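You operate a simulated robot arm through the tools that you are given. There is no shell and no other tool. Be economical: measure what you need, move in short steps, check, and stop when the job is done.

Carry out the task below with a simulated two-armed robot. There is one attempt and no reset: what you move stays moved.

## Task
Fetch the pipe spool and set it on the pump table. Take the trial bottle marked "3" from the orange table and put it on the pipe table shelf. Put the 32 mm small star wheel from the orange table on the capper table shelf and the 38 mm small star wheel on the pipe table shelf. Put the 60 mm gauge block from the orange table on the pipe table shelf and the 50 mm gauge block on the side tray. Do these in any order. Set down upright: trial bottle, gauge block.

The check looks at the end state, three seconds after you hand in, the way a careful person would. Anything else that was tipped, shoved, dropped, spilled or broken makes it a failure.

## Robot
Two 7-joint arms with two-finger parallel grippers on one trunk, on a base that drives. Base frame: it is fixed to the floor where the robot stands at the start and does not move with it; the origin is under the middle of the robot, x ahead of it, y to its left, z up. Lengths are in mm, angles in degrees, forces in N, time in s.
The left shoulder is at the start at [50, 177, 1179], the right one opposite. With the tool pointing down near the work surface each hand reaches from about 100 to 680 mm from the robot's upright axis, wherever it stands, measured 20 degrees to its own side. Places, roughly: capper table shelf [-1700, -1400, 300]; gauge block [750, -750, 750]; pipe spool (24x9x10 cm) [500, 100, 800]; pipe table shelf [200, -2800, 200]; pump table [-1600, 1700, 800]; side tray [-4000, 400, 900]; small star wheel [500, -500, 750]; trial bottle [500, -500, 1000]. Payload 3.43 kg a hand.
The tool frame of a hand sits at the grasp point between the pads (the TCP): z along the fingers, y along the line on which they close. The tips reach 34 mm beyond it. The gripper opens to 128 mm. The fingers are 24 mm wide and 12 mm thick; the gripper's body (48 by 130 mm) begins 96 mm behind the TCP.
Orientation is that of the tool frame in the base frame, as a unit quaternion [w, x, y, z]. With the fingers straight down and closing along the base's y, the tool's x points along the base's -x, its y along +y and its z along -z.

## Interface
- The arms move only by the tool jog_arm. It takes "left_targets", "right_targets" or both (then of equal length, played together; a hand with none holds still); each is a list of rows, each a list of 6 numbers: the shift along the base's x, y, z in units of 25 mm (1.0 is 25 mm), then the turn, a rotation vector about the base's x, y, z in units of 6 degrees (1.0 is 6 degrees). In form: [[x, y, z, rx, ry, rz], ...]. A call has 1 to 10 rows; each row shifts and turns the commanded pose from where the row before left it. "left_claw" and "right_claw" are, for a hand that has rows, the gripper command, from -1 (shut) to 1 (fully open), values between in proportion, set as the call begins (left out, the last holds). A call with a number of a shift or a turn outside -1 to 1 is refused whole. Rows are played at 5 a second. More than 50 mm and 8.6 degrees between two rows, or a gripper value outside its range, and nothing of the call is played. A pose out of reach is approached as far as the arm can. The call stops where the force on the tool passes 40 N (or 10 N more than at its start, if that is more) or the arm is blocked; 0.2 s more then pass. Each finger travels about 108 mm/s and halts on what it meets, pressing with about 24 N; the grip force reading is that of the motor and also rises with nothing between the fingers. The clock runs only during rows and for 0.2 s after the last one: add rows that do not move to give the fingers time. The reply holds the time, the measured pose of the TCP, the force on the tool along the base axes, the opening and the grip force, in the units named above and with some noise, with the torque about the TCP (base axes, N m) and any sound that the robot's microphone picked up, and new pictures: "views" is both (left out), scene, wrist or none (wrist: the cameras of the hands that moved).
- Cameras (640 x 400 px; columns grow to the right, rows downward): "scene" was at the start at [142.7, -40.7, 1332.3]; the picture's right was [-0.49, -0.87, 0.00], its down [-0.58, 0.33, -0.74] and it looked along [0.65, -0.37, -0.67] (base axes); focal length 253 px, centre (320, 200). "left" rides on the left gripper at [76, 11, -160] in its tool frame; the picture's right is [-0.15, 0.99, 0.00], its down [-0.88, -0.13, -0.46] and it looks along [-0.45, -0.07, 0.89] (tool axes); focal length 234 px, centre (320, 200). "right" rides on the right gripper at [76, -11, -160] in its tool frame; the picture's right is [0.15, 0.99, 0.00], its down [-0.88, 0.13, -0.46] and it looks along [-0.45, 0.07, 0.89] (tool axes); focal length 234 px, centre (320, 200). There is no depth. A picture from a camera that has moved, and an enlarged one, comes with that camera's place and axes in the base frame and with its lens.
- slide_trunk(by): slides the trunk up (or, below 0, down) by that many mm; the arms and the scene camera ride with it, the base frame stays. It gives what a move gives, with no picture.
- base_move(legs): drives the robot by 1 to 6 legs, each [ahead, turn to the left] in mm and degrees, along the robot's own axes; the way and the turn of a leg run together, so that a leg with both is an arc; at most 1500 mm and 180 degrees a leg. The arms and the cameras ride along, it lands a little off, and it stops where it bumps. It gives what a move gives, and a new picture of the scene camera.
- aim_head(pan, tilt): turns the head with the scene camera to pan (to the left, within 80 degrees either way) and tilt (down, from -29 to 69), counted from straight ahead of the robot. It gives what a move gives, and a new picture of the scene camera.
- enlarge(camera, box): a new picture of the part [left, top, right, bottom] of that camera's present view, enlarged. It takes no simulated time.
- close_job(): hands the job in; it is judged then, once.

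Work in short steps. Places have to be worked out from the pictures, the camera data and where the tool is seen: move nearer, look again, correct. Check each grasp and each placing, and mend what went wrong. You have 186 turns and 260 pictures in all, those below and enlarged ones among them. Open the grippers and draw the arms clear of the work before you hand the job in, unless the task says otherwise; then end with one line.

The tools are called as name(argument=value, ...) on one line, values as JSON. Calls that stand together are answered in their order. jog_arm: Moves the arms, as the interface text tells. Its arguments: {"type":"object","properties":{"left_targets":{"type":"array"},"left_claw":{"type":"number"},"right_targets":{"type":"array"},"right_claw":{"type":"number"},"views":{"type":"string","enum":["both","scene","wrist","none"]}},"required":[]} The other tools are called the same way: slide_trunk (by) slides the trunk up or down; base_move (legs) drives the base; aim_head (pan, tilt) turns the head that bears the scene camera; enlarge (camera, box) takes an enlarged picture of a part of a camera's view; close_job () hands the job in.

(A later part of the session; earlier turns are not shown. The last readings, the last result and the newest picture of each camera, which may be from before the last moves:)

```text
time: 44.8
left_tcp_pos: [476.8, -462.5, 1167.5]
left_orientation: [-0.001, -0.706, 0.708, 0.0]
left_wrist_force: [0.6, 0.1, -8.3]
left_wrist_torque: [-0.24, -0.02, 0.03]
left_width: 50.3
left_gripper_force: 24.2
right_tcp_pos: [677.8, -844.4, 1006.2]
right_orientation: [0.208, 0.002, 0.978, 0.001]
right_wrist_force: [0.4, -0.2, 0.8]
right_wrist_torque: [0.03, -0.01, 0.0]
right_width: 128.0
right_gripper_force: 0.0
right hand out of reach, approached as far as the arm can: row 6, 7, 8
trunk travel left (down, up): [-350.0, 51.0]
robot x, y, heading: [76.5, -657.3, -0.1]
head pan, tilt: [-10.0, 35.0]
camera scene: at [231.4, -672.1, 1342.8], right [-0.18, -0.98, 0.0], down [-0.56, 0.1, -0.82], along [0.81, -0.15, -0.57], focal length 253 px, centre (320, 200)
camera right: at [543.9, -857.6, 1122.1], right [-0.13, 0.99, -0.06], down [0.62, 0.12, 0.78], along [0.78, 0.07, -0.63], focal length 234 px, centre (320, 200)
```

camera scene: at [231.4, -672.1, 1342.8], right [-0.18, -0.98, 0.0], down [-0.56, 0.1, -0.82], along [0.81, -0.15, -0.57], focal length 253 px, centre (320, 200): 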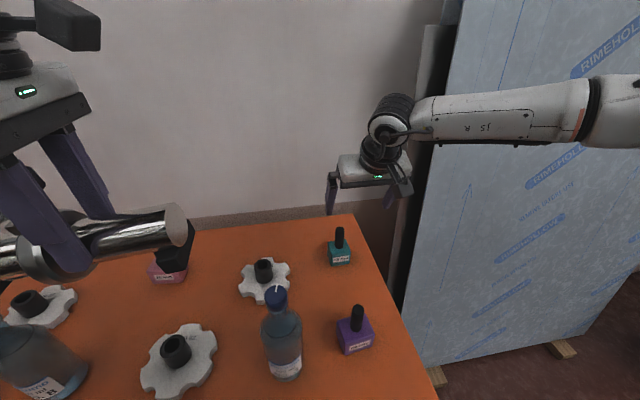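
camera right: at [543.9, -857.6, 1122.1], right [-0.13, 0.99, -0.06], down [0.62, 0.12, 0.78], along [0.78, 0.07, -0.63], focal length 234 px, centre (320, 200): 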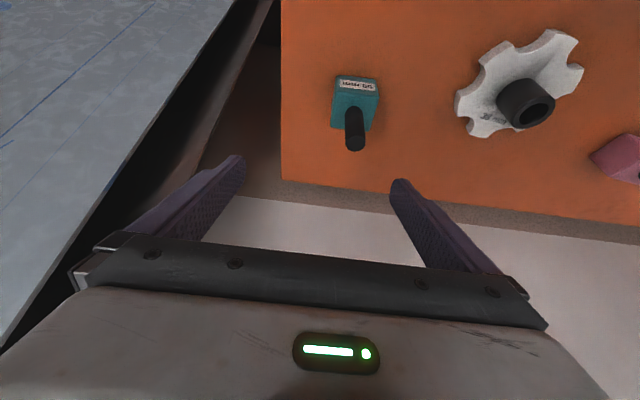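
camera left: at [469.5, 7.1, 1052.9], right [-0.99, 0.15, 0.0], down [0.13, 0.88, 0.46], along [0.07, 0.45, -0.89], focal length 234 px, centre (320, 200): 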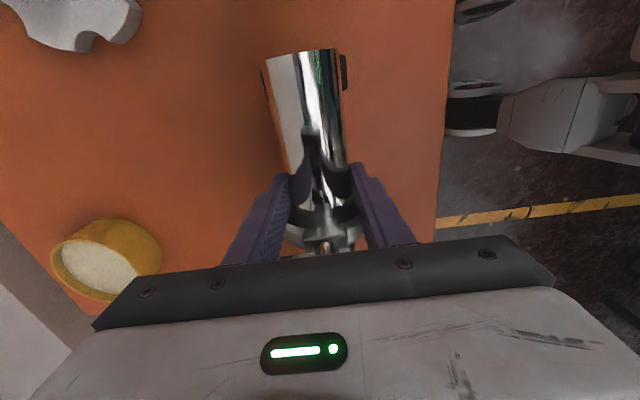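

I'm close, about 28 mm short in x. I'll tilt 12° more, move over the handle and lower to z≈958.

jog_arm(right_targets=[[0, 0.5, -0.4, 0, -1, 0], [0, 0.4, -0.5, 0, -1, 0], [0.4, 0.4, -0.5, 0, 0, 0], [0.4, 0, -0.5, 0, 0, 0], [0.33, 0, 0, 0, 0, 0], [0, 0, 0, 0, 0, 0]])

```text
time: 46.2
left_tcp_pos: [476.3, -462.6, 1167.6]
left_orientation: [0.0, -0.706, 0.708, 0.0]
left_wrist_force: [-0.8, -0.2, -8.5]
left_wrist_torque: [-0.26, 0.02, 0.0]
left_width: 50.6
left_gripper_force: 24.0
right_tcp_pos: [685.4, -836.4, 972.4]
right_orientation: [0.309, 0.003, 0.951, 0.001]
right_wrist_force: [0.8, 0.3, 0.6]
right_wrist_torque: [-0.01, 0.01, -0.01]
right_width: 128.0
right_gripper_force: 0.1
right hand out of reach, approached as far as the arm can: row 3, 4, 5
trunk travel left (down, up): [-350.0, 51.0]
robot x, y, heading: [74.9, -658.9, -0.2]
head pan, tilt: [-10.0, 35.0]
camera scene: at [231.4, -672.1, 1342.8], right [-0.18, -0.98, 0.0], down [-0.56, 0.1, -0.82], along [0.81, -0.15, -0.57], focal length 253 px, centre (320, 200)
camera right: at [529.9, -848.4, 1058.8], right [-0.11, 0.99, -0.08], down [0.44, 0.12, 0.89], along [0.89, 0.07, -0.45], focal length 234 px, centre (320, 200)
```

scene: 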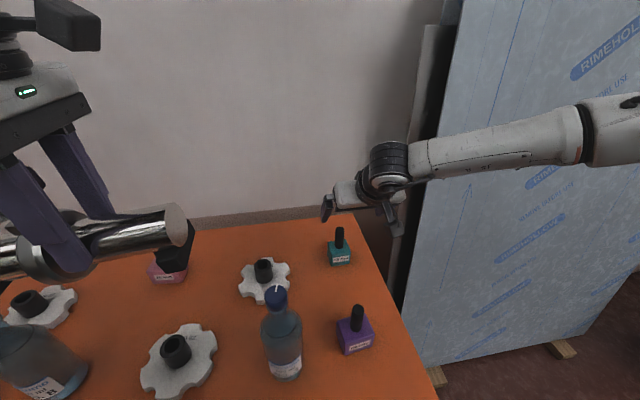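
right: 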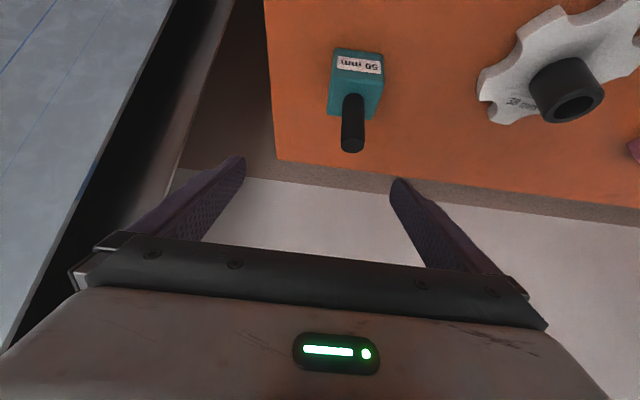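

The arm is fully extended. Turning the base 5° left brings the right shoulder forward and the hand over towards the handle.

base_move(legs=[[0, 5]])

jog_arm(right_targets=[[0, 0, 0, 0, 0, 0]], views="wrist")

```text
time: 47.1
left_tcp_pos: [456.8, -428.3, 1167.8]
left_orientation: [0.0, 0.736, -0.677, 0.0]
left_wrist_force: [0.0, 0.4, -9.1]
left_wrist_torque: [-0.3, -0.03, -0.01]
left_width: 50.3
left_gripper_force: 24.6
right_tcp_pos: [698.7, -781.8, 972.6]
right_orientation: [0.309, -0.04, 0.95, 0.015]
right_wrist_force: [-0.1, 0.6, 0.2]
right_wrist_torque: [0.0, 0.01, -0.01]
right_width: 128.1
right_gripper_force: 0.1
trunk travel left (down, up): [-350.0, 51.0]
robot x, y, heading: [70.4, -661.9, 4.7]
head pan, tilt: [-10.0, 35.0]
camera scene: at [232.0, -657.6, 1342.8], right [-0.09, -1.0, 0.0], down [-0.57, 0.05, -0.82], along [0.82, -0.08, -0.57], focal length 253 px, centre (320, 200)
```

scene: 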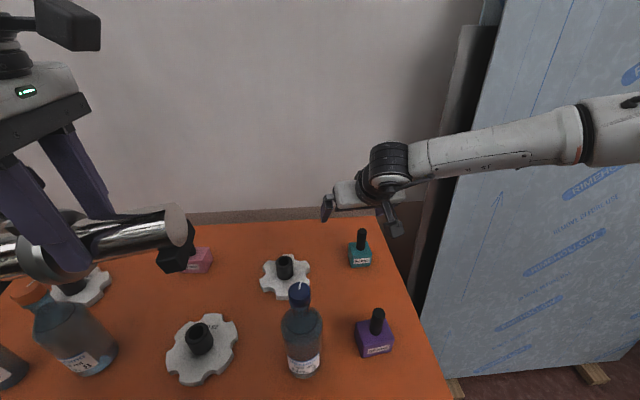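

```text
time: 47.5
left_tcp_pos: [457.7, -429.9, 1167.1]
left_orientation: [0.001, 0.736, -0.677, 0.0]
left_wrist_force: [0.0, 0.6, -8.2]
left_wrist_torque: [-0.23, -0.01, -0.04]
left_width: 50.5
left_gripper_force: 23.6
right_tcp_pos: [697.6, -782.7, 973.9]
right_orientation: [0.309, -0.039, 0.95, 0.015]
right_wrist_force: [0.7, 0.8, 0.4]
right_wrist_torque: [-0.03, 0.0, -0.02]
right_width: 128.0
right_gripper_force: 0.1
trunk travel left (down, up): [-350.0, 51.0]
robot x, y, heading: [75.3, -654.5, 4.6]
head pan, tilt: [-10.0, 35.0]
camera right: at [544.7, -807.7, 1059.2], right [-0.2, 0.98, -0.08], down [0.43, 0.16, 0.89], along [0.88, 0.14, -0.45], focal length 234 px, centre (320, 200)
```

right: 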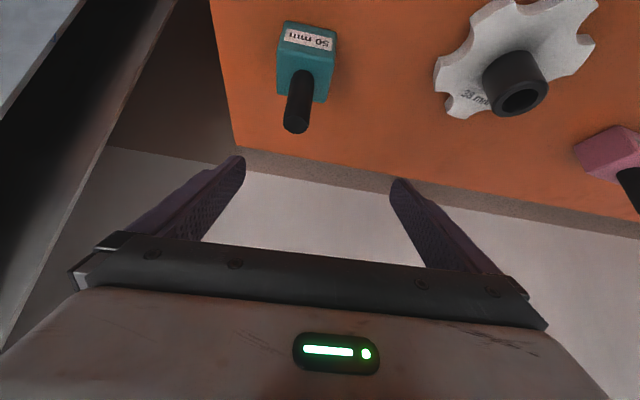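

The wheel at the back right reads 38 mm. The handle is at about (703,-810); I'll align y and lower to z≈893.

jog_arm(right_targets=[[0.1, -0.6, 0, 0, 0, 0], [0.1, -0.5, 0, 0, 0, 0], [0, 0, -0.8, 0, 0, 0], [0, 0, -0.8, 0, 0, 0], [0, 0, -0.8, 0, 0, 0], [0, 0, -0.8, 0, 0, 0], [0, 0, 0, 0, 0, 0]])

```text
time: 49.1
left_tcp_pos: [458.1, -428.7, 1167.6]
left_orientation: [0.001, 0.737, -0.676, -0.001]
left_wrist_force: [-0.2, -0.1, -9.0]
left_wrist_torque: [-0.26, -0.06, 0.05]
left_width: 50.4
left_gripper_force: 24.2
right_tcp_pos: [693.1, -825.2, 904.2]
right_orientation: [0.31, -0.039, 0.95, 0.015]
right_wrist_force: [0.2, 0.0, 0.4]
right_wrist_torque: [0.02, -0.01, 0.01]
right_width: 128.1
right_gripper_force: 0.0
right hand out of reach, approached as far as the arm can: row 5, 6
trunk travel left (down, up): [-350.0, 51.0]
robot x, y, heading: [73.5, -659.2, 4.6]
head pan, tilt: [-10.0, 35.0]
camera scene: at [232.1, -658.3, 1342.8], right [-0.09, -1.0, 0.0], down [-0.57, 0.05, -0.82], along [0.82, -0.08, -0.57], focal length 253 px, centre (320, 200)
camera right: at [539.5, -850.3, 990.2], right [-0.2, 0.98, -0.08], down [0.43, 0.16, 0.89], along [0.88, 0.14, -0.45], focal length 234 px, centre (320, 200)
```

scene: 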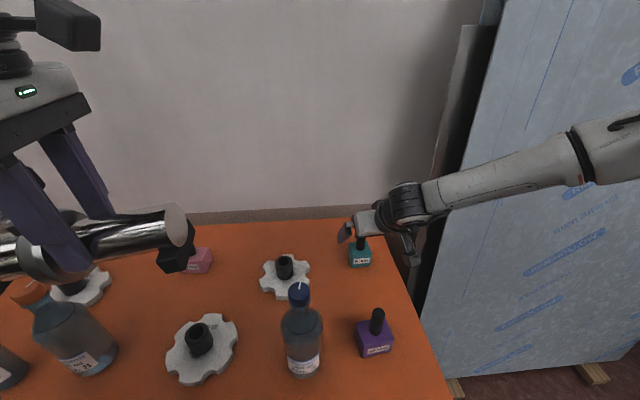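
right: 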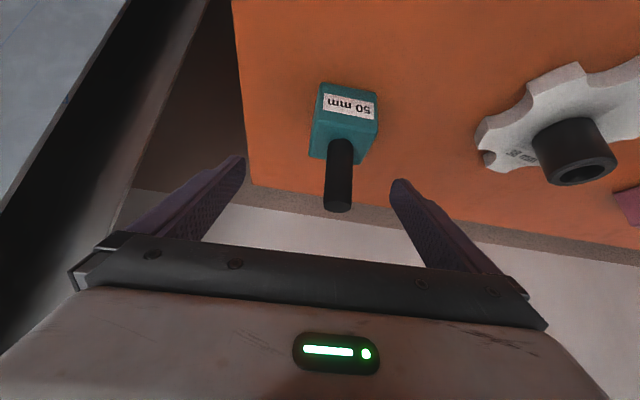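

The handle is at about (698,-812) and the hand is 13 mm off in y. I'll lower the trunk 12 mm and correct y and x.

slide_trunk(by=-12)

jog_arm(right_targets=[[0, 0.5, 0, 0, 0, 0], [0.3, 0, 0, 0, 0, 0], [0, 0, 0, 0, 0, 0]])

```text
time: 49.7
left_tcp_pos: [456.8, -429.3, 1156.2]
left_orientation: [0.001, 0.736, -0.677, 0.001]
left_wrist_force: [-0.2, 0.5, -8.0]
left_wrist_torque: [-0.29, -0.05, 0.02]
left_width: 50.9
left_gripper_force: 24.0
right_tcp_pos: [693.1, -824.4, 891.5]
right_orientation: [0.309, -0.039, 0.95, 0.016]
right_wrist_force: [0.4, -0.1, 0.4]
right_wrist_torque: [0.02, 0.02, 0.0]
right_width: 128.3
right_gripper_force: 0.0
trunk travel left (down, up): [-338.0, 63.0]
robot x, y, heading: [73.4, -653.3, 4.6]
head pan, tilt: [-10.0, 35.0]
```

```text
time: 50.5
left_tcp_pos: [457.5, -427.7, 1156.1]
left_orientation: [0.001, 0.737, -0.676, -0.001]
left_wrist_force: [-0.1, -0.1, -8.7]
left_wrist_torque: [-0.28, 0.0, -0.03]
left_width: 50.5
left_gripper_force: 23.8
right_tcp_pos: [694.2, -818.3, 899.3]
right_orientation: [0.309, -0.04, 0.95, 0.015]
right_wrist_force: [-0.6, -0.8, -0.3]
right_wrist_torque: [0.01, 0.02, 0.01]
right_width: 128.3
right_gripper_force: 0.2
right hand out of reach, approached as far as the arm can: row 1, 2
trunk travel left (down, up): [-338.0, 63.0]
robot x, y, heading: [72.9, -656.9, 5.1]
head pan, tilt: [-10.0, 35.0]
camera scene: at [232.1, -658.3, 1330.8], right [-0.09, -1.0, 0.0], down [-0.57, 0.05, -0.82], along [0.82, -0.08, -0.57], focal length 253 px, centre (320, 200)
camera right: at [540.3, -844.7, 985.3], right [-0.2, 0.98, -0.08], down [0.43, 0.16, 0.89], along [0.88, 0.14, -0.45], focal length 234 px, centre (320, 200)
```

scene: 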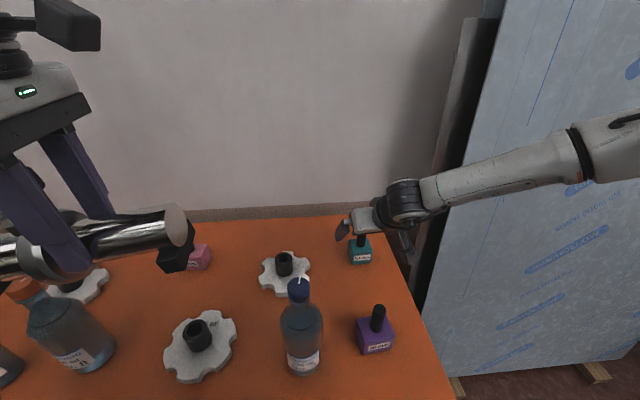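
right: 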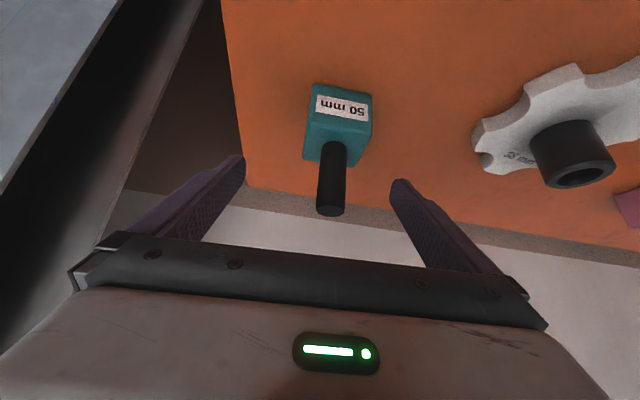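

I'm 6 mm off in y. I'll turn the base 0.6° and lower the trunk 8 mm.

base_move(legs=[[0, 0.6]])

slide_trunk(by=-8)

jog_arm(right_targets=[[0, 0, 0, 0, 0, 0]], views="wrist")

```text
time: 51.2
left_tcp_pos: [455.7, -424.5, 1156.6]
left_orientation: [0.002, 0.739, -0.674, 0.0]
left_wrist_force: [0.1, 0.2, -8.0]
left_wrist_torque: [-0.25, -0.03, 0.03]
left_width: 50.3
left_gripper_force: 24.2
right_tcp_pos: [695.6, -811.5, 900.2]
right_orientation: [0.309, -0.044, 0.95, 0.018]
right_wrist_force: [-0.1, 0.4, 0.8]
right_wrist_torque: [0.01, 0.02, 0.01]
right_width: 127.9
right_gripper_force: 0.2
trunk travel left (down, up): [-338.0, 63.0]
robot x, y, heading: [71.3, -658.3, 5.6]
head pan, tilt: [-10.0, 35.0]
camera scene: at [232.1, -656.6, 1330.8], right [-0.08, -1.0, 0.0], down [-0.57, 0.05, -0.82], along [0.82, -0.07, -0.57], focal length 253 px, centre (320, 200)
```

scene: 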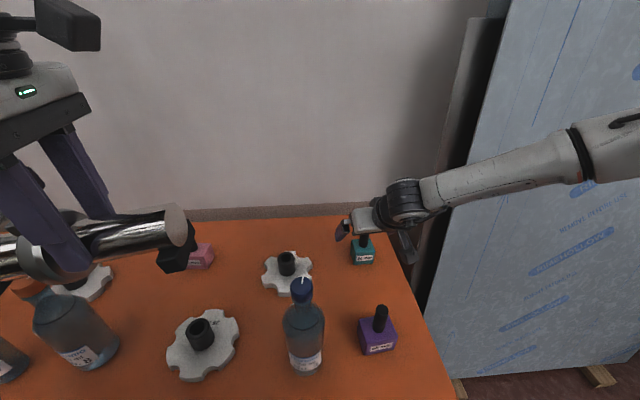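

```text
time: 51.8
left_tcp_pos: [455.1, -424.5, 1148.0]
left_orientation: [0.001, 0.739, -0.673, 0.0]
left_wrist_force: [-0.6, 0.6, -8.0]
left_wrist_torque: [-0.27, -0.03, -0.01]
left_width: 50.4
left_gripper_force: 24.3
right_tcp_pos: [695.7, -812.8, 891.2]
right_orientation: [0.309, -0.044, 0.95, 0.017]
right_wrist_force: [-0.2, -0.1, 0.1]
right_wrist_torque: [-0.02, -0.02, 0.01]
right_width: 127.8
right_gripper_force: 0.1
trunk travel left (down, up): [-330.0, 71.0]
robot x, y, heading: [68.9, -656.1, 5.5]
head pan, tilt: [-10.0, 35.0]
```

```text
time: 52.2
left_tcp_pos: [454.5, -424.5, 1149.2]
left_orientation: [0.0, 0.74, -0.673, -0.001]
left_wrist_force: [-0.1, 0.3, -8.1]
left_wrist_torque: [-0.26, -0.04, 0.0]
left_width: 50.3
left_gripper_force: 24.0
right_tcp_pos: [696.0, -812.0, 891.6]
right_orientation: [0.309, -0.044, 0.95, 0.017]
right_wrist_force: [-0.9, 0.3, 0.8]
right_wrist_torque: [-0.01, -0.02, -0.02]
right_width: 128.0
right_gripper_force: 0.2
trunk travel left (down, up): [-330.0, 71.0]
robot x, y, heading: [76.1, -657.6, 5.5]
head pan, tilt: [-10.0, 35.0]
camera right: at [542.3, -839.8, 977.3], right [-0.21, 0.97, -0.08], down [0.43, 0.17, 0.89], along [0.88, 0.15, -0.45], focal length 234 px, centre (320, 200)
```

right: 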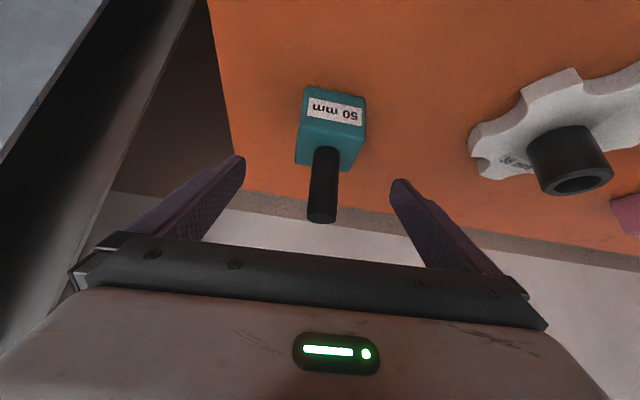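

The handle is centred between the fingers at the TCP point. Closing the right gripper.

jog_arm(right_targets=[[0, 0, 0, 0, 0, 0], [0, 0, 0, 0, 0, 0], [0, 0, 0, 0, 0, 0], [0, 0, 0, 0, 0, 0], [0, 0, 0, 0, 0, 0], [0, 0, 0, 0, 0, 0]], right_claw=-1, views="wrist")

jog_arm(right_targets=[[0, 0, 0.5, 0, 0, 0], [0, 0, 1, 0, 0, 0], [-0.5, 0, 1, 0, 0, 0], [-1, 0, 1, 0, 0, 0], [-1, 0.5, 1, 0, 0, 0], [-1, 0.5, 1, 0, 0, 0], [-1, 0.5, 1, 0, 0, 0], [-0.5, 0, 1, 0, 0, 0]])

```text
time: 53.6
left_tcp_pos: [454.4, -424.3, 1147.5]
left_orientation: [0.001, 0.74, -0.673, 0.0]
left_wrist_force: [-0.8, 0.3, -8.6]
left_wrist_torque: [-0.25, 0.0, -0.03]
left_width: 50.3
left_gripper_force: 23.7
right_tcp_pos: [696.6, -812.9, 891.5]
right_orientation: [0.309, -0.045, 0.95, 0.018]
right_wrist_force: [0.0, 0.7, -0.7]
right_wrist_torque: [0.02, 0.02, -0.04]
right_width: 26.3
right_gripper_force: 23.9
trunk travel left (down, up): [-330.0, 71.0]
robot x, y, heading: [73.6, -657.7, 5.4]
head pan, tilt: [-10.0, 35.0]
camera right: at [542.3, -839.7, 977.3], right [-0.21, 0.97, -0.08], down [0.43, 0.17, 0.89], along [0.88, 0.15, -0.45], focal length 234 px, centre (320, 200)
```

right: 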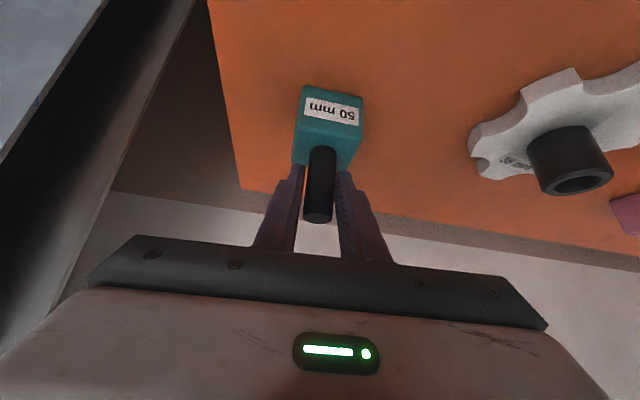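

```text
time: 55.4
left_tcp_pos: [454.8, -425.6, 1147.7]
left_orientation: [0.0, 0.74, -0.673, 0.0]
left_wrist_force: [-0.1, -0.6, -9.2]
left_wrist_torque: [-0.26, -0.04, 0.01]
left_width: 50.4
left_gripper_force: 24.2
right_tcp_pos: [570.5, -772.4, 1077.4]
right_orientation: [0.308, -0.044, 0.95, 0.017]
right_wrist_force: [0.4, -1.6, -2.1]
right_wrist_torque: [0.0, 0.02, 0.0]
right_width: 26.8
right_gripper_force: 23.6
trunk travel left (down, up): [-330.0, 71.0]
robot x, y, heading: [69.2, -661.6, 5.6]
head pan, tilt: [-10.0, 35.0]
camera scene: at [231.8, -656.8, 1322.8], right [-0.08, -1.0, 0.0], down [-0.57, 0.05, -0.82], along [0.82, -0.07, -0.57], focal length 253 px, centre (320, 200)
camera right: at [415.8, -800.3, 1164.0], right [-0.21, 0.97, -0.08], down [0.43, 0.17, 0.89], along [0.88, 0.15, -0.45], focal length 234 px, centre (320, 200)
```

scene: 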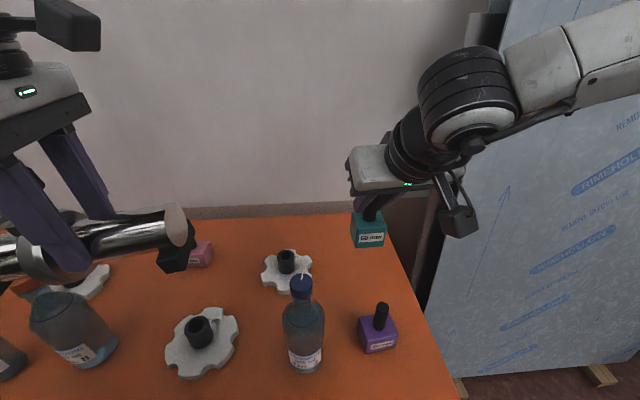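
right: 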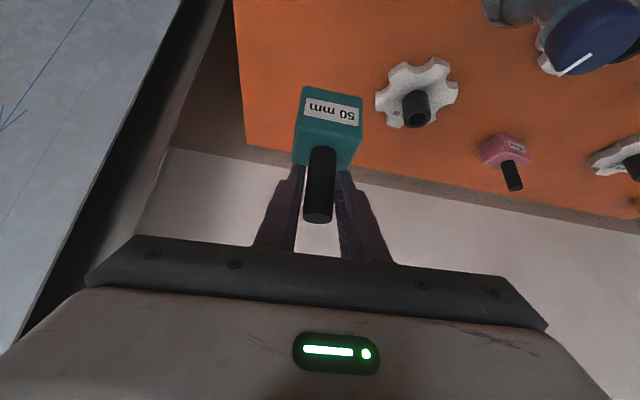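

Block held upright (width 26). I'll raise it above bottle height, back away, turn towards the pump table and look.

jog_arm(right_targets=[[0, 0, 1, 0, 0, 0], [0, 0, 1, 0, 0, 0], [0, 0, 1, 0, 0, 0], [0, 0, 0, 0, 0, 0]], views="none")

base_move(legs=[[-400, 0], [0, 60]])

aim_head(pan=55, tilt=20)

```text
time: 56.4
left_tcp_pos: [455.8, -424.6, 1147.0]
left_orientation: [0.001, 0.74, -0.673, 0.0]
left_wrist_force: [1.1, -0.3, -9.8]
left_wrist_torque: [-0.27, 0.0, 0.03]
left_width: 50.2
left_gripper_force: 24.0
right_tcp_pos: [570.5, -774.3, 1152.8]
right_orientation: [0.309, -0.045, 0.95, 0.018]
right_wrist_force: [-0.3, 0.3, -2.0]
right_wrist_torque: [0.0, 0.0, -0.03]
right_width: 26.3
right_gripper_force: 24.2
trunk travel left (down, up): [-330.0, 71.0]
robot x, y, heading: [75.9, -659.7, 5.2]
head pan, tilt: [-10.0, 35.0]
```

```text
time: 61.5
left_tcp_pos: [-328.6, -248.1, 1147.8]
left_orientation: [0.001, 0.978, -0.209, 0.0]
left_wrist_force: [0.0, -0.7, -8.7]
left_wrist_torque: [-0.08, -0.24, 0.03]
left_width: 50.5
left_gripper_force: 23.8
right_tcp_pos: [32.4, -318.0, 1154.5]
right_orientation: [0.258, -0.518, 0.798, 0.171]
right_wrist_force: [-0.1, -0.8, -2.4]
right_wrist_torque: [0.01, 0.03, 0.0]
right_width: 26.6
right_gripper_force: 23.7
trunk travel left (down, up): [-330.0, 71.0]
robot x, y, heading: [-313.9, -692.1, 65.9]
head pan, tilt: [-10.0, 35.0]
camera scene: at [-235.4, -555.1, 1322.8], right [0.83, -0.56, 0.0], down [-0.32, -0.48, -0.82], along [0.46, 0.68, -0.57], focal length 253 px, centre (320, 200)
```

scene: 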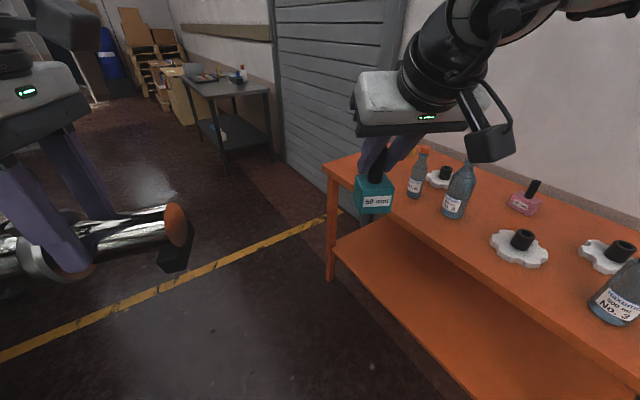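

```text
time: 62.9
left_tcp_pos: [-328.2, -247.7, 1148.4]
left_orientation: [0.001, 0.978, -0.209, 0.0]
left_wrist_force: [-0.1, -0.3, -8.2]
left_wrist_torque: [-0.1, -0.26, 0.0]
left_width: 50.5
left_gripper_force: 24.1
right_tcp_pos: [33.2, -318.2, 1154.9]
right_orientation: [0.258, -0.518, 0.797, 0.172]
right_wrist_force: [0.2, 0.0, -2.4]
right_wrist_torque: [-0.01, 0.03, -0.03]
right_width: 26.5
right_gripper_force: 24.0
trunk travel left (down, up): [-330.0, 71.0]
robot x, y, heading: [-312.7, -694.6, 65.8]
head pan, tilt: [55.0, 20.0]
camera scene: at [-332.3, -548.2, 1346.6], right [0.86, 0.51, 0.0], down [0.18, -0.29, -0.94], along [-0.48, 0.81, -0.34], focal length 253 px, centre (320, 200)
```

scene: 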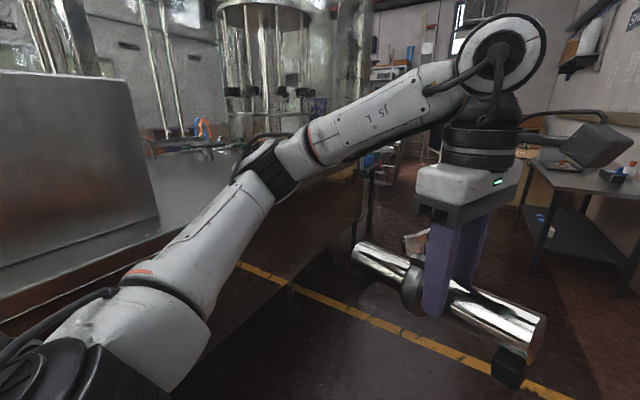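

There's equipment far to the left but space nearby. I'll rotate further to face the pump table direction.

base_move(legs=[[0, 55]])

aim_head(pan=0, tilt=15)

```text
time: 65.8
left_tcp_pos: [-693.6, -458.9, 1146.5]
left_orientation: [0.001, 0.96, 0.279, 0.0]
left_wrist_force: [-0.2, 0.9, -8.8]
left_wrist_torque: [0.18, -0.24, 0.01]
left_width: 50.3
left_gripper_force: 24.2
right_tcp_pos: [-436.4, -197.5, 1154.2]
right_orientation: [-0.146, 0.834, -0.458, -0.272]
right_wrist_force: [0.1, 0.0, -1.1]
right_wrist_torque: [0.01, -0.04, 0.01]
right_width: 26.4
right_gripper_force: 24.1
trunk travel left (down, up): [-330.0, 71.0]
robot x, y, heading: [-317.8, -693.4, 122.5]
head pan, tilt: [55.0, 20.0]
camera scene: at [-444.6, -629.2, 1346.6], right [0.04, 1.0, 0.0], down [0.34, -0.02, -0.94], along [-0.94, 0.04, -0.34], focal length 253 px, centre (320, 200)
```

scene: 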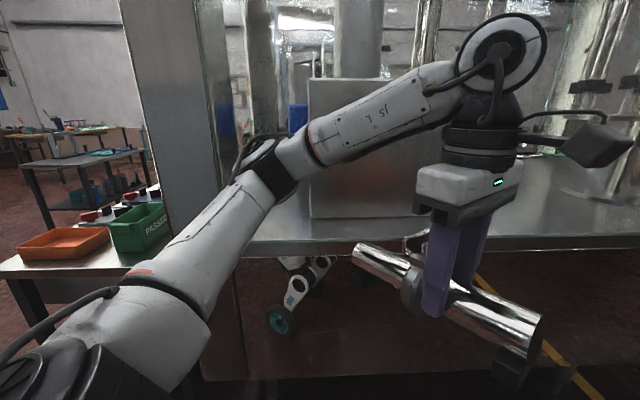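

```text
time: 67.0
left_tcp_pos: [-693.2, -460.0, 1148.5]
left_orientation: [0.001, 0.961, 0.278, 0.0]
left_wrist_force: [-0.2, -0.9, -8.6]
left_wrist_torque: [0.12, -0.25, 0.0]
left_width: 50.5
left_gripper_force: 23.9
right_tcp_pos: [-434.2, -196.3, 1155.1]
right_orientation: [-0.146, 0.834, -0.458, -0.273]
right_wrist_force: [-0.8, 0.4, -1.4]
right_wrist_torque: [-0.03, -0.02, 0.0]
right_width: 26.8
right_gripper_force: 23.8
trunk travel left (down, up): [-330.0, 71.0]
robot x, y, heading: [-316.7, -695.9, 122.3]
head pan, tilt: [0.0, 15.0]
camera scene: at [-401.5, -554.4, 1354.8], right [0.84, 0.54, 0.0], down [0.14, -0.22, -0.97], along [-0.52, 0.81, -0.26], focal length 253 px, centre (320, 200)
```

scene: 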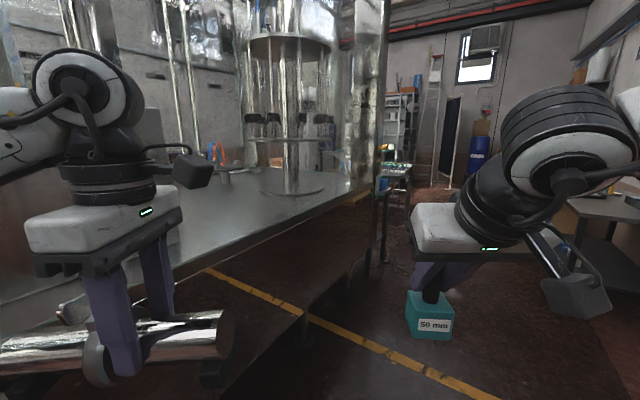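

I need a closer look at the small table beyond the machine to identify the pump table.

enlarge(camera="scene", box=[300, 80, 460, 300])

```text
1.82 times, centred on (380, 190) of scene
camera zoom: at [-401.5, -554.4, 1354.8], right [0.84, 0.54, 0.0], down [0.14, -0.22, -0.97], along [-0.52, 0.81, -0.26], focal length 461 px, centre (211, 218)
```

zoom: 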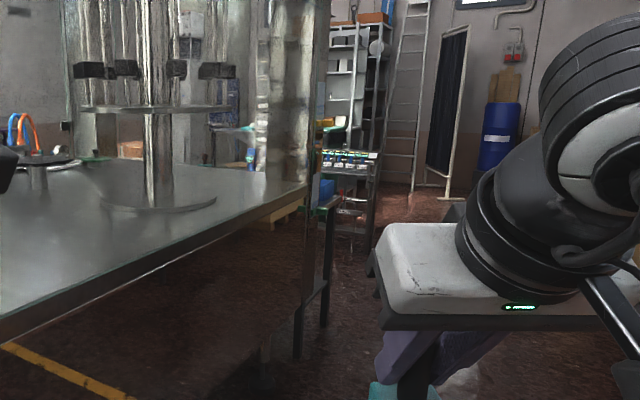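

The machine's front edge runs along x≈-1310. The corridor beside it is clear, so I'll drive along it to get a better view.

base_move(legs=[[0, -22], [1500, 0], [0, 60]])

aim_head(pan=0, tilt=20)

```text
time: 74.5
left_tcp_pos: [-786.0, 1028.3, 1157.6]
left_orientation: [-0.005, 0.997, 0.074, -0.016]
left_wrist_force: [-0.5, -1.2, -8.2]
left_wrist_torque: [0.04, -0.27, 0.02]
left_width: 50.1
left_gripper_force: 24.4
right_tcp_pos: [-453.4, 1168.0, 1155.1]
right_orientation: [-0.193, 0.722, -0.617, -0.246]
right_wrist_force: [-0.4, -0.3, -2.7]
right_wrist_torque: [-0.02, 0.0, 0.01]
right_width: 26.6
right_gripper_force: 23.8
trunk travel left (down, up): [-330.0, 71.0]
robot x, y, heading: [-543.1, 670.0, 99.2]
head pan, tilt: [0.0, 15.0]
stopped in leg 2: the robot was blocked; the commanded pose is now the measured one
camera scene: at [-551.5, 826.1, 1356.8], right [0.99, 0.16, -0.02], down [0.02, -0.25, -0.97], along [-0.16, 0.95, -0.25], focal length 253 px, centre (320, 200)
```

scene: 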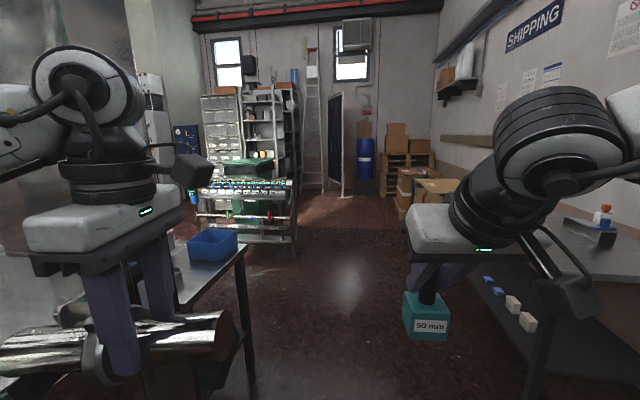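

```text
time: 75.2
left_tcp_pos: [-787.0, 1028.2, 1157.8]
left_orientation: [-0.006, 0.997, 0.075, -0.015]
left_wrist_force: [-0.4, 1.3, -8.3]
left_wrist_torque: [0.04, -0.26, 0.0]
left_width: 50.4
left_gripper_force: 23.8
right_tcp_pos: [-452.6, 1167.4, 1155.2]
right_orientation: [-0.192, 0.723, -0.616, -0.248]
right_wrist_force: [0.1, 1.2, -2.4]
right_wrist_torque: [-0.02, 0.01, 0.01]
right_width: 26.5
right_gripper_force: 24.3
trunk travel left (down, up): [-330.0, 71.0]
robot x, y, heading: [-549.5, 668.8, 99.3]
head pan, tilt: [0.0, 20.0]
camera scene: at [-551.7, 825.6, 1348.2], right [0.99, 0.16, -0.02], down [0.03, -0.33, -0.94], along [-0.16, 0.93, -0.33], focal length 253 px, centre (320, 200)
```

scene: 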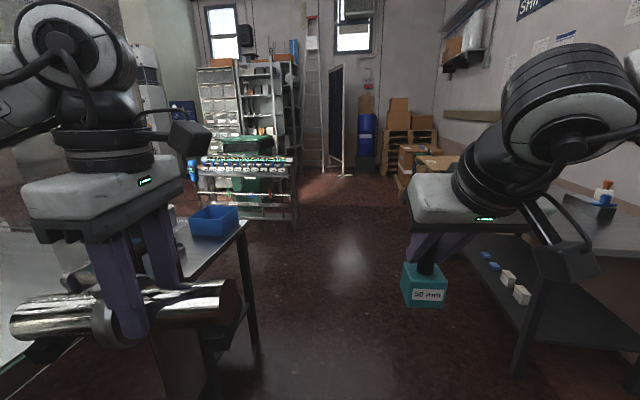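

The base was blocked and leans slightly; probably the left elbow or base touched the machine's corner. I'll back up a little and look left.

base_move(legs=[[-150, 0]])

aim_head(pan=70, tilt=30)

```text
time: 76.6
left_tcp_pos: [-782.7, 888.1, 1148.3]
left_orientation: [-0.002, 0.997, 0.075, -0.001]
left_wrist_force: [-1.5, -0.6, -8.7]
left_wrist_torque: [0.05, -0.26, 0.04]
left_width: 50.1
left_gripper_force: 24.2
right_tcp_pos: [-443.7, 1024.2, 1153.9]
right_orientation: [-0.199, 0.723, -0.618, -0.237]
right_wrist_force: [-0.7, 0.1, -1.4]
right_wrist_torque: [0.0, -0.01, -0.02]
right_width: 26.5
right_gripper_force: 23.7
trunk travel left (down, up): [-330.0, 71.0]
robot x, y, heading: [-526.7, 525.4, 99.2]
head pan, tilt: [0.0, 20.0]
camera scene: at [-551.6, 684.6, 1346.7], right [0.99, 0.16, 0.0], down [0.05, -0.34, -0.94], along [-0.15, 0.93, -0.34], focal length 253 px, centre (320, 200)
```

scene: 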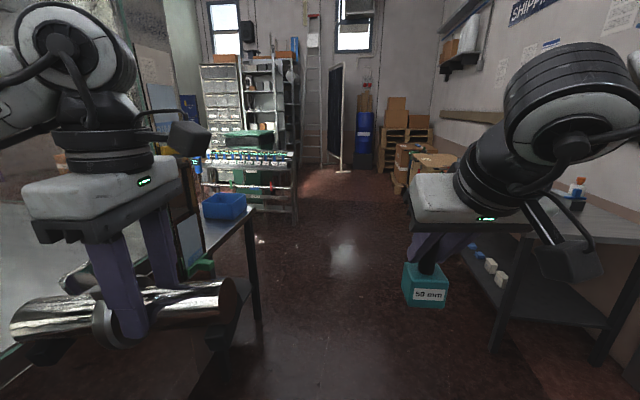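

```text
time: 78.0
left_tcp_pos: [-782.3, 888.3, 1147.9]
left_orientation: [0.0, 0.997, 0.074, -0.001]
left_wrist_force: [-0.2, -0.1, -8.3]
left_wrist_torque: [0.01, -0.25, -0.02]
left_width: 50.4
left_gripper_force: 24.2
right_tcp_pos: [-444.7, 1026.5, 1153.9]
right_orientation: [-0.198, 0.723, -0.617, -0.237]
right_wrist_force: [0.5, -0.4, -2.9]
right_wrist_torque: [-0.01, 0.04, -0.01]
right_width: 26.3
right_gripper_force: 23.8
trunk travel left (down, up): [-330.0, 71.0]
robot x, y, heading: [-529.4, 525.2, 98.8]
head pan, tilt: [70.0, 30.0]
camera scene: at [-625.7, 610.6, 1330.6], right [0.19, 0.98, 0.0], down [0.49, -0.1, -0.87], along [-0.85, 0.16, -0.5], focal length 253 px, centre (320, 200)
```

scene: 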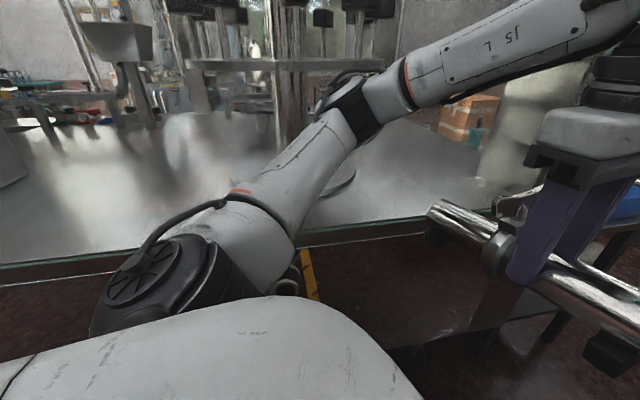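

The left elbow probably touched the machine guard. I'll steer further right, about x≈-350, and go past the machine's end.

base_move(legs=[[0, -20], [1050, 0]])

aim_head(pan=70, tilt=25)

```text
time: 84.5
left_tcp_pos: [-467.7, 1993.3, 1147.4]
left_orientation: [-0.001, 0.996, -0.089, -0.002]
left_wrist_force: [-0.5, -0.9, -9.0]
left_wrist_torque: [-0.03, -0.24, 0.01]
left_width: 50.2
left_gripper_force: 23.6
right_tcp_pos: [-103.5, 2013.0, 1154.5]
right_orientation: [0.235, -0.613, 0.727, 0.201]
right_wrist_force: [0.5, 0.1, -1.5]
right_wrist_torque: [-0.03, 0.02, -0.03]
right_width: 26.5
right_gripper_force: 23.6
trunk travel left (down, up): [-330.0, 71.0]
robot x, y, heading: [-340.2, 1566.0, 80.2]
head pan, tilt: [70.0, 30.0]
camera scene: at [-409.2, 1679.5, 1330.6], right [0.5, 0.87, 0.0], down [0.43, -0.25, -0.87], along [-0.75, 0.43, -0.5], focal length 253 px, centre (320, 200)
```

scene: 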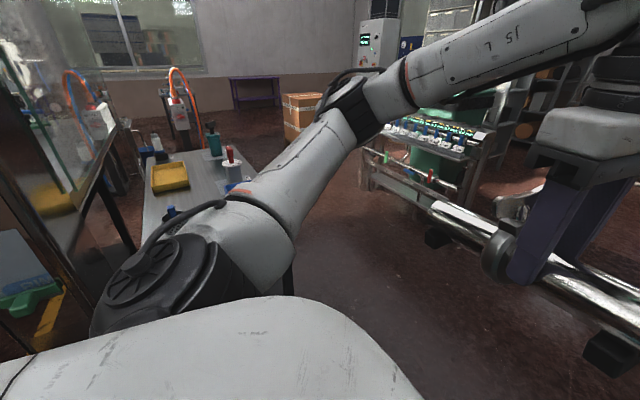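

```text
time: 85.1
left_tcp_pos: [-466.8, 1993.1, 1148.5]
left_orientation: [0.0, 0.996, -0.089, -0.002]
left_wrist_force: [0.7, -0.4, -8.7]
left_wrist_torque: [-0.03, -0.33, 0.01]
left_width: 50.2
left_gripper_force: 24.0
right_tcp_pos: [-103.5, 2012.8, 1154.2]
right_orientation: [0.235, -0.613, 0.727, 0.202]
right_wrist_force: [0.9, 0.4, -3.4]
right_wrist_torque: [-0.03, 0.0, -0.04]
right_width: 26.7
right_gripper_force: 24.1
trunk travel left (down, up): [-330.0, 71.0]
robot x, y, heading: [-341.9, 1567.5, 80.2]
head pan, tilt: [70.0, 25.0]
camera scene: at [-410.7, 1680.1, 1338.5], right [0.5, 0.87, 0.0], down [0.37, -0.21, -0.91], along [-0.79, 0.45, -0.42], focal length 253 px, centre (320, 200)
```

scene: 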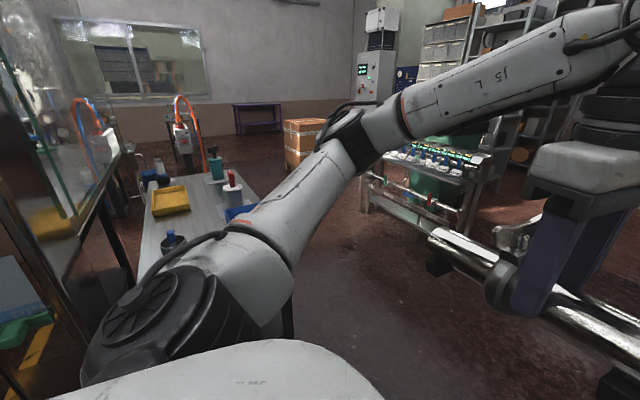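

The pump table is visible to the left with pumps and a yellow tray on it. I'll turn towards it.

base_move(legs=[[0, 80]])

aim_head(pan=0, tilt=30)

```text
time: 89.0
left_tcp_pos: [-784.4, 1504.8, 1147.9]
left_orientation: [0.0, 0.814, 0.581, -0.001]
left_wrist_force: [-0.8, -0.5, -7.2]
left_wrist_torque: [0.22, -0.12, 0.01]
left_width: 50.1
left_gripper_force: 23.8
right_tcp_pos: [-749.9, 1867.3, 1153.1]
right_orientation: [-0.047, 0.939, -0.152, -0.305]
right_wrist_force: [0.7, 0.5, -1.7]
right_wrist_torque: [0.02, -0.01, 0.0]
right_width: 26.5
right_gripper_force: 24.2
trunk travel left (down, up): [-330.0, 71.0]
robot x, y, heading: [-343.8, 1562.2, 161.4]
head pan, tilt: [70.0, 25.0]
camera scene: at [-466.8, 1514.3, 1338.5], right [-0.78, 0.62, 0.0], down [0.26, 0.33, -0.91], along [-0.56, -0.71, -0.42], focal length 253 px, centre (320, 200)
```

scene: 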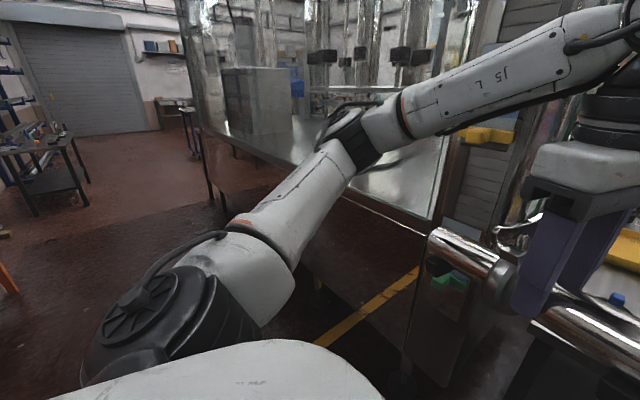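

```text
time: 90.4
left_tcp_pos: [-785.6, 1505.1, 1146.7]
left_orientation: [0.001, 0.813, 0.582, -0.001]
left_wrist_force: [0.4, 0.2, -8.7]
left_wrist_torque: [0.27, -0.05, -0.01]
left_width: 50.0
left_gripper_force: 24.1
right_tcp_pos: [-750.3, 1868.6, 1153.4]
right_orientation: [-0.047, 0.939, -0.153, -0.305]
right_wrist_force: [0.0, 0.0, -1.1]
right_wrist_torque: [0.02, 0.02, 0.04]
right_width: 26.6
right_gripper_force: 24.5
trunk travel left (down, up): [-330.0, 71.0]
robot x, y, heading: [-346.0, 1564.1, 161.7]
head pan, tilt: [0.0, 30.0]
camera scene: at [-495.4, 1615.2, 1330.6], right [0.32, 0.95, 0.0], down [0.48, -0.16, -0.87], along [-0.82, 0.27, -0.5], focal length 253 px, centre (320, 200)
```

scene: 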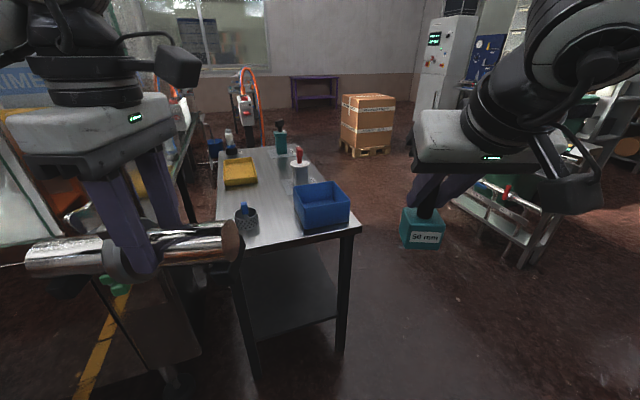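

The pump table spans x -1105…-2140, y 1558…1957, with free space between the gray cup and the blue bin. I'll move to about (-724,1855) facing -x to place the spool lengthwise there.

base_move(legs=[[0, -20], [478, 0], [0, 38]])

jog_arm(left_targets=[[0, 0, 0, 0, 0, -1], [0, 0, 0, 0, 0, -1], [0, 0, 0, 0, 0, -1], [0, 0, 0, 0, 0, -1], [0, 0, 0, 0, 0, -1], [0, 0, 0, 0, 0, -1], [0, 0, 0, 0, 0, -1], [0, 0, 0, 0, 0, -1], [0, 0, 0, 0, 0, -1], [0, 0, 0, 0, 0, -1]], views="none")

jog_arm(left_targets=[[0, 0, 0, 0, 0, -1], [0, 0, 0, 0, 0, -1], [0, 0, 0, 0, 0, -1], [0, 0, 0, 0, 0, -1], [0, 0, 0, 0, 0, -1], [0, 0, 0, 0, 0, 0]], views="both")

```text
time: 96.1
left_tcp_pos: [-1126.0, 1665.3, 1148.7]
left_orientation: [0.001, 0.711, 0.703, -0.002]
left_wrist_force: [0.4, -0.4, -9.2]
left_wrist_torque: [0.26, 0.02, -0.02]
left_width: 50.2
left_gripper_force: 24.1
right_tcp_pos: [-1206.3, 2020.5, 1154.2]
right_orientation: [0.002, 0.951, -0.002, -0.31]
right_wrist_force: [0.7, 0.0, -1.6]
right_wrist_torque: [0.05, -0.02, -0.01]
right_width: 26.5
right_gripper_force: 23.5
trunk travel left (down, up): [-330.0, 71.0]
robot x, y, heading: [-723.0, 1859.2, 180.0]
head pan, tilt: [0.0, 30.0]
camera scene: at [-884.9, 1860.1, 1330.6], right [0.0, 1.0, 0.0], down [0.5, 0.0, -0.87], along [-0.87, 0.0, -0.5], focal length 253 px, centre (320, 200)
```

scene: 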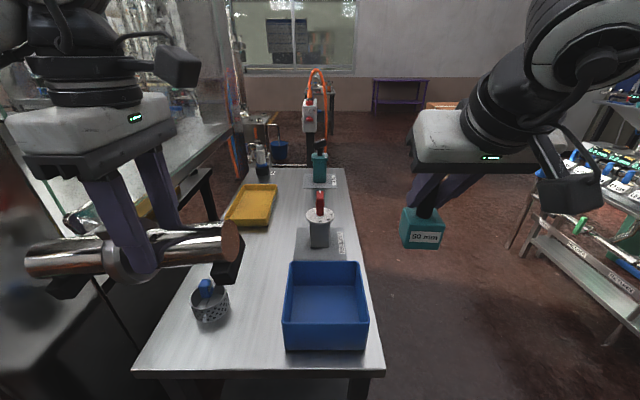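

```text
time: 98.3
left_tcp_pos: [-1126.2, 1666.8, 1148.6]
left_orientation: [0.001, 0.968, 0.252, -0.001]
left_wrist_force: [-0.2, -0.1, -9.0]
left_wrist_torque: [0.15, -0.25, -0.01]
left_width: 50.2
left_gripper_force: 24.4
right_tcp_pos: [-1205.8, 2022.0, 1153.8]
right_orientation: [0.003, 0.951, -0.002, -0.309]
right_wrist_force: [0.1, -0.2, -2.2]
right_wrist_torque: [0.01, -0.01, -0.02]
right_width: 26.5
right_gripper_force: 24.0
trunk travel left (down, up): [-330.0, 71.0]
robot x, y, heading: [-724.0, 1863.7, 179.8]
head pan, tilt: [0.0, 30.0]
```

```text
time: 99.7
left_tcp_pos: [-1125.6, 1666.0, 1148.6]
left_orientation: [-0.001, 1.0, -0.006, -0.002]
left_wrist_force: [0.0, -0.6, -7.7]
left_wrist_torque: [0.02, -0.28, 0.0]
left_width: 50.1
left_gripper_force: 24.5
right_tcp_pos: [-1206.5, 2021.3, 1153.1]
right_orientation: [0.002, 0.951, -0.003, -0.309]
right_wrist_force: [-0.2, -0.2, -1.8]
right_wrist_torque: [-0.02, -0.01, -0.01]
right_width: 26.4
right_gripper_force: 23.5
trunk travel left (down, up): [-330.0, 71.0]
robot x, y, heading: [-723.9, 1857.7, 179.7]
head pan, tilt: [0.0, 30.0]
camera scene: at [-884.9, 1860.5, 1330.5], right [0.0, 1.0, 0.0], down [0.5, 0.0, -0.87], along [-0.87, 0.0, -0.5], focal length 253 px, centre (320, 200)
camera left: at [-1049.0, 1653.4, 1307.0], right [-0.16, -0.99, 0.0], down [-0.88, 0.14, 0.46], along [-0.45, 0.07, -0.89], focal length 234 px, centre (320, 200)
```

scene: 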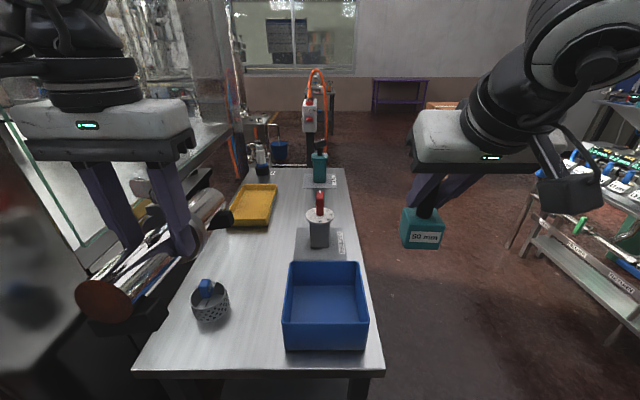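
left: 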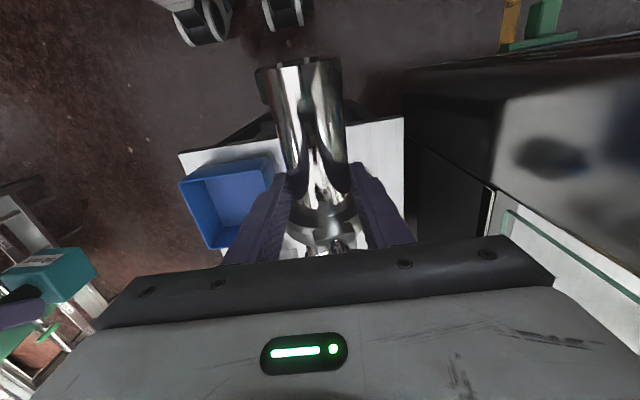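

From the better view: table top z≈795, near edge x≈-1145, with a free zone around (-1415,1695). I'll go 100 mm forward, then move the spool over it.

base_move(legs=[[100, 0]])

jog_arm(left_targets=[[-1, 0.1, -0.8, 0, 0, 0], [-1, 0.1, -0.8, 0, 0, 0], [-1, 0.2, -0.8, 0, 0, 0], [-1, 0.2, -0.8, 0, 0, 0], [-1, 0.2, -0.8, 0, 0, 0], [-1, 0.2, -0.8, 0, 0, 0], [-0.5, 0.2, -0.8, 0, 0, 0], [0, 0, 0, 0, 0, 0]])

```text
time: 100.8
left_tcp_pos: [-1189.8, 1677.4, 1151.7]
left_orientation: [0.006, 1.0, -0.01, -0.003]
left_wrist_force: [-0.5, 0.0, -9.3]
left_wrist_torque: [-0.02, -0.25, 0.02]
left_width: 50.3
left_gripper_force: 23.9
right_tcp_pos: [-1269.6, 2031.4, 1153.8]
right_orientation: [0.007, 0.951, -0.005, -0.309]
right_wrist_force: [0.2, 0.5, -2.4]
right_wrist_torque: [0.0, -0.01, -0.01]
right_width: 26.8
right_gripper_force: 24.1
trunk travel left (down, up): [-330.0, 71.0]
robot x, y, heading: [-790.2, 1863.3, 179.6]
head pan, tilt: [0.0, 30.0]
stopped in leg 1: the robot was blocked; the commanded pose is now the measured one
camera scene: at [-947.9, 1873.6, 1331.5], right [0.0, 1.0, -0.01], down [0.5, -0.01, -0.87], along [-0.87, 0.0, -0.5], focal length 253 px, centre (320, 200)
```

scene: 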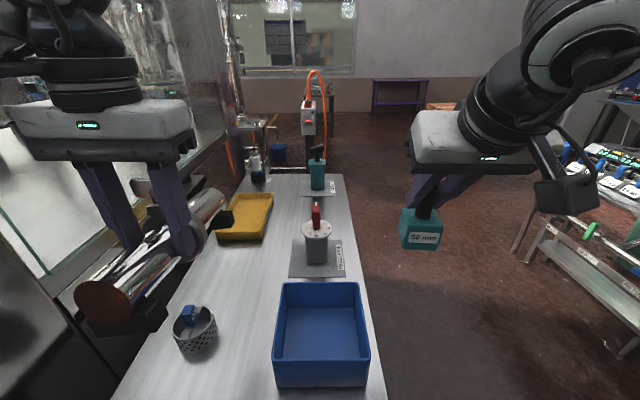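

```text
time: 102.6
left_tcp_pos: [-1357.7, 1699.6, 1005.4]
left_orientation: [0.001, 1.0, -0.008, -0.002]
left_wrist_force: [-0.6, 0.2, -8.3]
left_wrist_torque: [0.02, -0.28, -0.03]
left_width: 50.3
left_gripper_force: 24.1
right_tcp_pos: [-1272.4, 2022.6, 1153.4]
right_orientation: [0.002, 0.951, -0.003, -0.308]
right_wrist_force: [-0.4, 0.1, -2.3]
right_wrist_torque: [0.02, -0.01, -0.02]
right_width: 26.5
right_gripper_force: 23.9
trunk travel left (down, up): [-330.0, 71.0]
robot x, y, heading: [-789.8, 1862.7, 179.9]
head pan, tilt: [0.0, 30.0]
camera scene: at [-951.8, 1862.5, 1330.6], right [0.0, 1.0, 0.0], down [0.5, 0.0, -0.87], along [-0.87, 0.0, -0.5], focal length 253 px, centre (320, 200)
camera left: at [-1279.4, 1686.8, 1166.0], right [-0.16, -0.99, 0.0], down [-0.88, 0.14, 0.46], along [-0.45, 0.07, -0.89], focal length 234 px, centre (320, 200)
```

scene: 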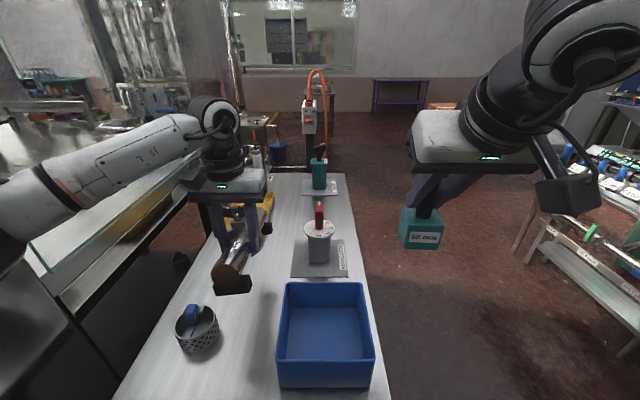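
left: 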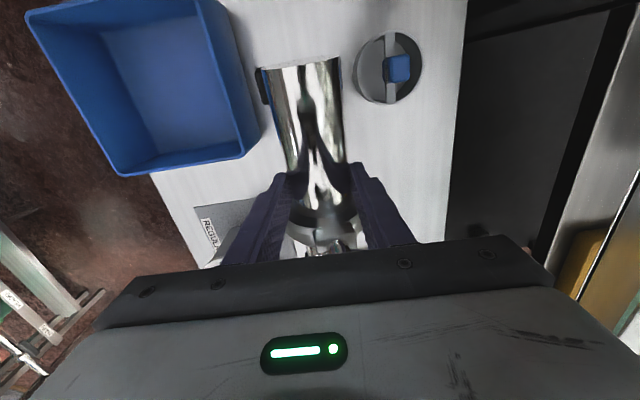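

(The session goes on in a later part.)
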